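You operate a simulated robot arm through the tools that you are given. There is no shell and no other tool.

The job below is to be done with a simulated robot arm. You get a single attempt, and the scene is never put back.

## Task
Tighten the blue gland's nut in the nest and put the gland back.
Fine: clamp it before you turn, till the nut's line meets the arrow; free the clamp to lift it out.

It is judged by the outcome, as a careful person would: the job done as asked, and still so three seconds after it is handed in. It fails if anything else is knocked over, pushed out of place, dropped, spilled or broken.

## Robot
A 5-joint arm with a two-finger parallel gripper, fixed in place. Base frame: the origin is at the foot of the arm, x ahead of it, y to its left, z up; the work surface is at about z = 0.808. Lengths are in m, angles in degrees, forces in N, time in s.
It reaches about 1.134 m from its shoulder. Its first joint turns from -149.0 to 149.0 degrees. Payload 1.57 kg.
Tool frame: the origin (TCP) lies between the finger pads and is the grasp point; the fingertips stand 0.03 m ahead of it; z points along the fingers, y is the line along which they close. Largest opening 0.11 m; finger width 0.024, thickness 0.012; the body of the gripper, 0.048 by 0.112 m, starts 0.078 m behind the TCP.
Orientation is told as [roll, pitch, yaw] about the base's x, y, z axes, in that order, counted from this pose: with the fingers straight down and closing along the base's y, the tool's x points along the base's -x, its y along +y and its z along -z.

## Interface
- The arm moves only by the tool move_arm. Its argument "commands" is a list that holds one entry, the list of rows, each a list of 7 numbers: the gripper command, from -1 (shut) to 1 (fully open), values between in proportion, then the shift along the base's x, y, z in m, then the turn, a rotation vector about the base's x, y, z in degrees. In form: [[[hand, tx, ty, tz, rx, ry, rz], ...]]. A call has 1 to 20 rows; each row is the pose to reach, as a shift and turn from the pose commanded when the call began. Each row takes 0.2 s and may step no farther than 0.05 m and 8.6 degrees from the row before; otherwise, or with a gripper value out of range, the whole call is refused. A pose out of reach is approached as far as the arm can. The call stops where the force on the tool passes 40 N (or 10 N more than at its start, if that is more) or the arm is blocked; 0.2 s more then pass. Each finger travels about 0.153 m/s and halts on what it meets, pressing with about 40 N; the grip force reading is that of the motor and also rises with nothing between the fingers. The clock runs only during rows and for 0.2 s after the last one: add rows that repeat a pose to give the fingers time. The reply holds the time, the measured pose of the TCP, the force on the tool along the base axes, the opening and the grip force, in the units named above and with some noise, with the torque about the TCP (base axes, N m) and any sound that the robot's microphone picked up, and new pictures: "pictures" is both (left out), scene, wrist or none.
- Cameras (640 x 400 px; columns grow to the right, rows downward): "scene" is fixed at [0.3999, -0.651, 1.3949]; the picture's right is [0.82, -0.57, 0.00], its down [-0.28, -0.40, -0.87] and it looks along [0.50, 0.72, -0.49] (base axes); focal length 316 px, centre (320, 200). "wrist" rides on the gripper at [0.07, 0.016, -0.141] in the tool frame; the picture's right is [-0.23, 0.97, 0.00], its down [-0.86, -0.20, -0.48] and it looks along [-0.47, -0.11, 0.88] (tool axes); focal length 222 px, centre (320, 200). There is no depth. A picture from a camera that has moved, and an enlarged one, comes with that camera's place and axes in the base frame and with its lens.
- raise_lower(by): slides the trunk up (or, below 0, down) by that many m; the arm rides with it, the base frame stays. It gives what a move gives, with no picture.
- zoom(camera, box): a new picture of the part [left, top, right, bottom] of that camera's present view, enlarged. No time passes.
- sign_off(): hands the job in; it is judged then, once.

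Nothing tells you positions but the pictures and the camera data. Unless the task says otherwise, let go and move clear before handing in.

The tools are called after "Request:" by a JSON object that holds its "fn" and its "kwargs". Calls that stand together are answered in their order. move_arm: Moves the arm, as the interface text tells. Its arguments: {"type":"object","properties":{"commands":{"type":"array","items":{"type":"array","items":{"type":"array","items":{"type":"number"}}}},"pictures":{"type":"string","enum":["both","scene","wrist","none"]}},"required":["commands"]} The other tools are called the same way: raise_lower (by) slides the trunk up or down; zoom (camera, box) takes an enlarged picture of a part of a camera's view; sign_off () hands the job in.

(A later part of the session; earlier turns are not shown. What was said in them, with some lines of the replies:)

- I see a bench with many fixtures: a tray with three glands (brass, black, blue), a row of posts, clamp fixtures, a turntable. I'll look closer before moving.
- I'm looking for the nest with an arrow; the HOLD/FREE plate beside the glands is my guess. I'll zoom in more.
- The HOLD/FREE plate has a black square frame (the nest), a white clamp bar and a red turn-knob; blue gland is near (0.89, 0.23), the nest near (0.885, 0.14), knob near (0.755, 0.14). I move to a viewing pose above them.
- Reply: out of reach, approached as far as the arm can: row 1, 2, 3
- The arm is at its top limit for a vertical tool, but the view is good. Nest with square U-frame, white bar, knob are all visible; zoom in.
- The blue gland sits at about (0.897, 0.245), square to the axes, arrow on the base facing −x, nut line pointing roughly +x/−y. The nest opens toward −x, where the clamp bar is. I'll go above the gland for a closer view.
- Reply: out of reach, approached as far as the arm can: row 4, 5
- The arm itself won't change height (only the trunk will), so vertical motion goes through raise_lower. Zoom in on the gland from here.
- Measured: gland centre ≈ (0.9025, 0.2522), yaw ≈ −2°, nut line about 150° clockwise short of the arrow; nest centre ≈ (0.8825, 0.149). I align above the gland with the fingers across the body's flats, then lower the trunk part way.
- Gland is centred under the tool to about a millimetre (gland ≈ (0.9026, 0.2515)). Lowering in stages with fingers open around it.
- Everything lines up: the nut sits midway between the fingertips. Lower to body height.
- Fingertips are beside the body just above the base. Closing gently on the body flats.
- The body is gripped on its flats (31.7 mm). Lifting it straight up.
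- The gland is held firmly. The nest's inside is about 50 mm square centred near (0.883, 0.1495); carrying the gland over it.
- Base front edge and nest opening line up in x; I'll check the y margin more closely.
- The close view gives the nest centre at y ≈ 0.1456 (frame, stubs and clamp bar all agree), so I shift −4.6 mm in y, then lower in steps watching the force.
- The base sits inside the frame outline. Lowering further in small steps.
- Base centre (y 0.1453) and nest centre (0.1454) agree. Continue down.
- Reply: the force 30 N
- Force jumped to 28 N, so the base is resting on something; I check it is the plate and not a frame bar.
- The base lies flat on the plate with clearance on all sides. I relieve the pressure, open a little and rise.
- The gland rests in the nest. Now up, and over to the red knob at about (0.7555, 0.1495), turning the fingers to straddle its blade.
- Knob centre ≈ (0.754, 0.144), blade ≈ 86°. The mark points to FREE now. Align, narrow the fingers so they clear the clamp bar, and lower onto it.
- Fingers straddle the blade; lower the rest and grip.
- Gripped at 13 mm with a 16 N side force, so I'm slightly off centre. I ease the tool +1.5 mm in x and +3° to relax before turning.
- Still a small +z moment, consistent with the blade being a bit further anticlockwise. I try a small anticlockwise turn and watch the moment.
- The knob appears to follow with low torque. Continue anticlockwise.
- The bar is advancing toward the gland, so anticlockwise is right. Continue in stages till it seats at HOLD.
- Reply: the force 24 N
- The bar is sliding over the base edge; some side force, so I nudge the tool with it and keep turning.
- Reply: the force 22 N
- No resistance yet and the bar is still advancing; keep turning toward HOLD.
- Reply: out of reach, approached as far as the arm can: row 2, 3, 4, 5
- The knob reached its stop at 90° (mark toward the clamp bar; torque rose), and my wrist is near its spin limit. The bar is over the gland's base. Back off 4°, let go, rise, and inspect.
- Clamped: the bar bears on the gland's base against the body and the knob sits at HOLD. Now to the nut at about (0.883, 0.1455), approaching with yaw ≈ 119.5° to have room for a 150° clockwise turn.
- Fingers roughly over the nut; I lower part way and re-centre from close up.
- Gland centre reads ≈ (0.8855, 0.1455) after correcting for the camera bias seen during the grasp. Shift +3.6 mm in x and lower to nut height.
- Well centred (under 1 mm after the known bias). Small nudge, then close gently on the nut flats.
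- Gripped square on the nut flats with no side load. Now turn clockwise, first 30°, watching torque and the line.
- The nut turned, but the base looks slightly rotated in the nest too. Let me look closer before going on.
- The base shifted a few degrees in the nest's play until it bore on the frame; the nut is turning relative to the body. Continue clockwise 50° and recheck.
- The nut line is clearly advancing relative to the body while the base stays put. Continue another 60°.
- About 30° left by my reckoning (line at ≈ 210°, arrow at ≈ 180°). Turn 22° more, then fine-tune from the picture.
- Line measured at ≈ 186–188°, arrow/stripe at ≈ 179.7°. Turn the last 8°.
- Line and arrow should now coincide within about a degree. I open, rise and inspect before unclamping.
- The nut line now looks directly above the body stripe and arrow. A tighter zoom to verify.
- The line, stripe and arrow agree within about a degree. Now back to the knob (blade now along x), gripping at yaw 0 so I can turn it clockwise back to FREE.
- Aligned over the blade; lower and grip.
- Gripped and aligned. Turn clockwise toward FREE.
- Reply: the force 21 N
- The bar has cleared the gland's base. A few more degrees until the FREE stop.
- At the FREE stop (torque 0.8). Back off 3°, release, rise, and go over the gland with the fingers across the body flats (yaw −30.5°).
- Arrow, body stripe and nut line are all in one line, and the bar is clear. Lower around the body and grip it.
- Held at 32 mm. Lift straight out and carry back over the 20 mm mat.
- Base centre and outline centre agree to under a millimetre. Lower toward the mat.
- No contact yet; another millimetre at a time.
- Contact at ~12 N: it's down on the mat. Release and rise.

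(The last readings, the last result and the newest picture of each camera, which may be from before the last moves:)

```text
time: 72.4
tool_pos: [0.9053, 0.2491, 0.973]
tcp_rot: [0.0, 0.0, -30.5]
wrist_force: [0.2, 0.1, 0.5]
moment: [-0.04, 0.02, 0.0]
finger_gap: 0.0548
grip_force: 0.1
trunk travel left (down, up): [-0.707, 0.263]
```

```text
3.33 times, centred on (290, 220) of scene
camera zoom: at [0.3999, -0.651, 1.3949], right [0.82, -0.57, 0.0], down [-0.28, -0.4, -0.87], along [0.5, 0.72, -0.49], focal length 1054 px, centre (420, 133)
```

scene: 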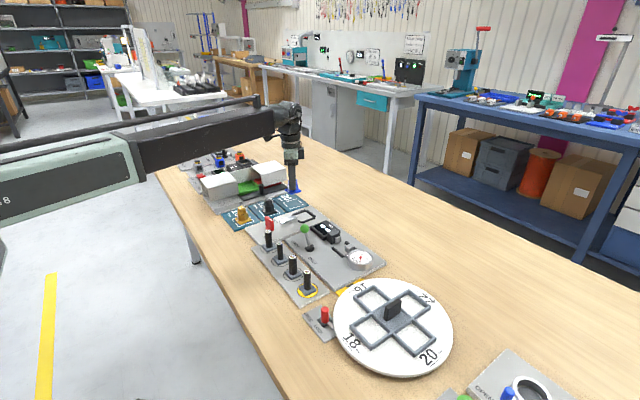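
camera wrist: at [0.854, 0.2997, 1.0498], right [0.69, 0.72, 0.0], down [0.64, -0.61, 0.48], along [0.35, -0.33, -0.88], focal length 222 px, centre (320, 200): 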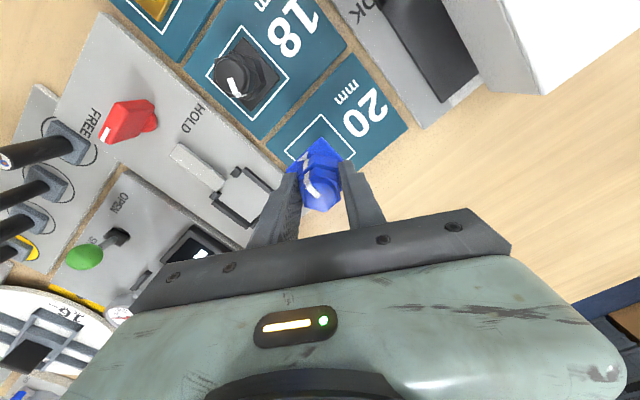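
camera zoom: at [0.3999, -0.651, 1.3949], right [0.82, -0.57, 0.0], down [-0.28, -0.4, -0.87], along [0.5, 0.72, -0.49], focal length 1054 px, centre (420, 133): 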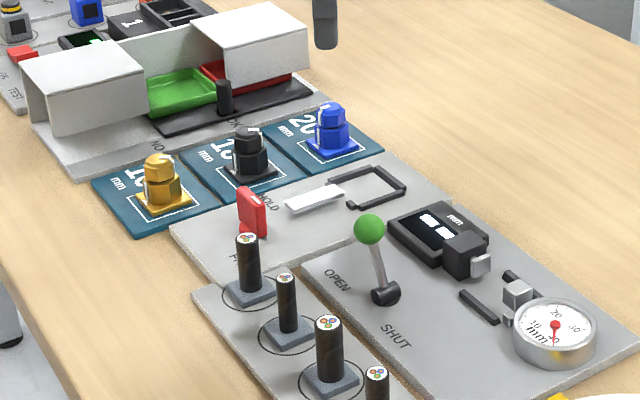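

The tightened gland stands upright inside its outline on the 20 mm mat, with the nut line, stripe and arrow in line. The clamp is at FREE and everything else is where it was. I raise the arm a little more and hand in.

Request:
{"fn": "raise_lower", "kwargs": {"by": 0.06}}

Request:
{"fn": "sign_off", "kwargs": {}}

```text
time: 73.4
tool_pos: [0.9044, 0.2479, 1.0329]
tcp_rot: [0.0, 0.0, -30.5]
wrist_force: [-0.3, 0.0, 0.0]
moment: [0.01, -0.01, 0.0]
finger_gap: 0.0548
grip_force: 0.0
trunk travel left (down, up): [-0.767, 0.203]
```

```text
The job is handed in.
```

The blue gland's nut is tightened and the gland is back on its 20 mm mat. I've handed the job in.

- **Clamping:** I set the gland in the nest and turned the red knob to its stop at HOLD before touching the nut. The gland shifted about 5° in the nest early in the turn, then settled back square.
- **Tightening:** I turned the nut about 150° clockwise. In the last close-up pictures its line sits over the arrow to within about 2°.
- **Putting it back:** I turned the knob back to FREE, lifted the gland out, and set it upright in the centre of its outline. The arm then let go and moved clear.

In the final pictures nothing else around the nest and mats looks moved or knocked over.
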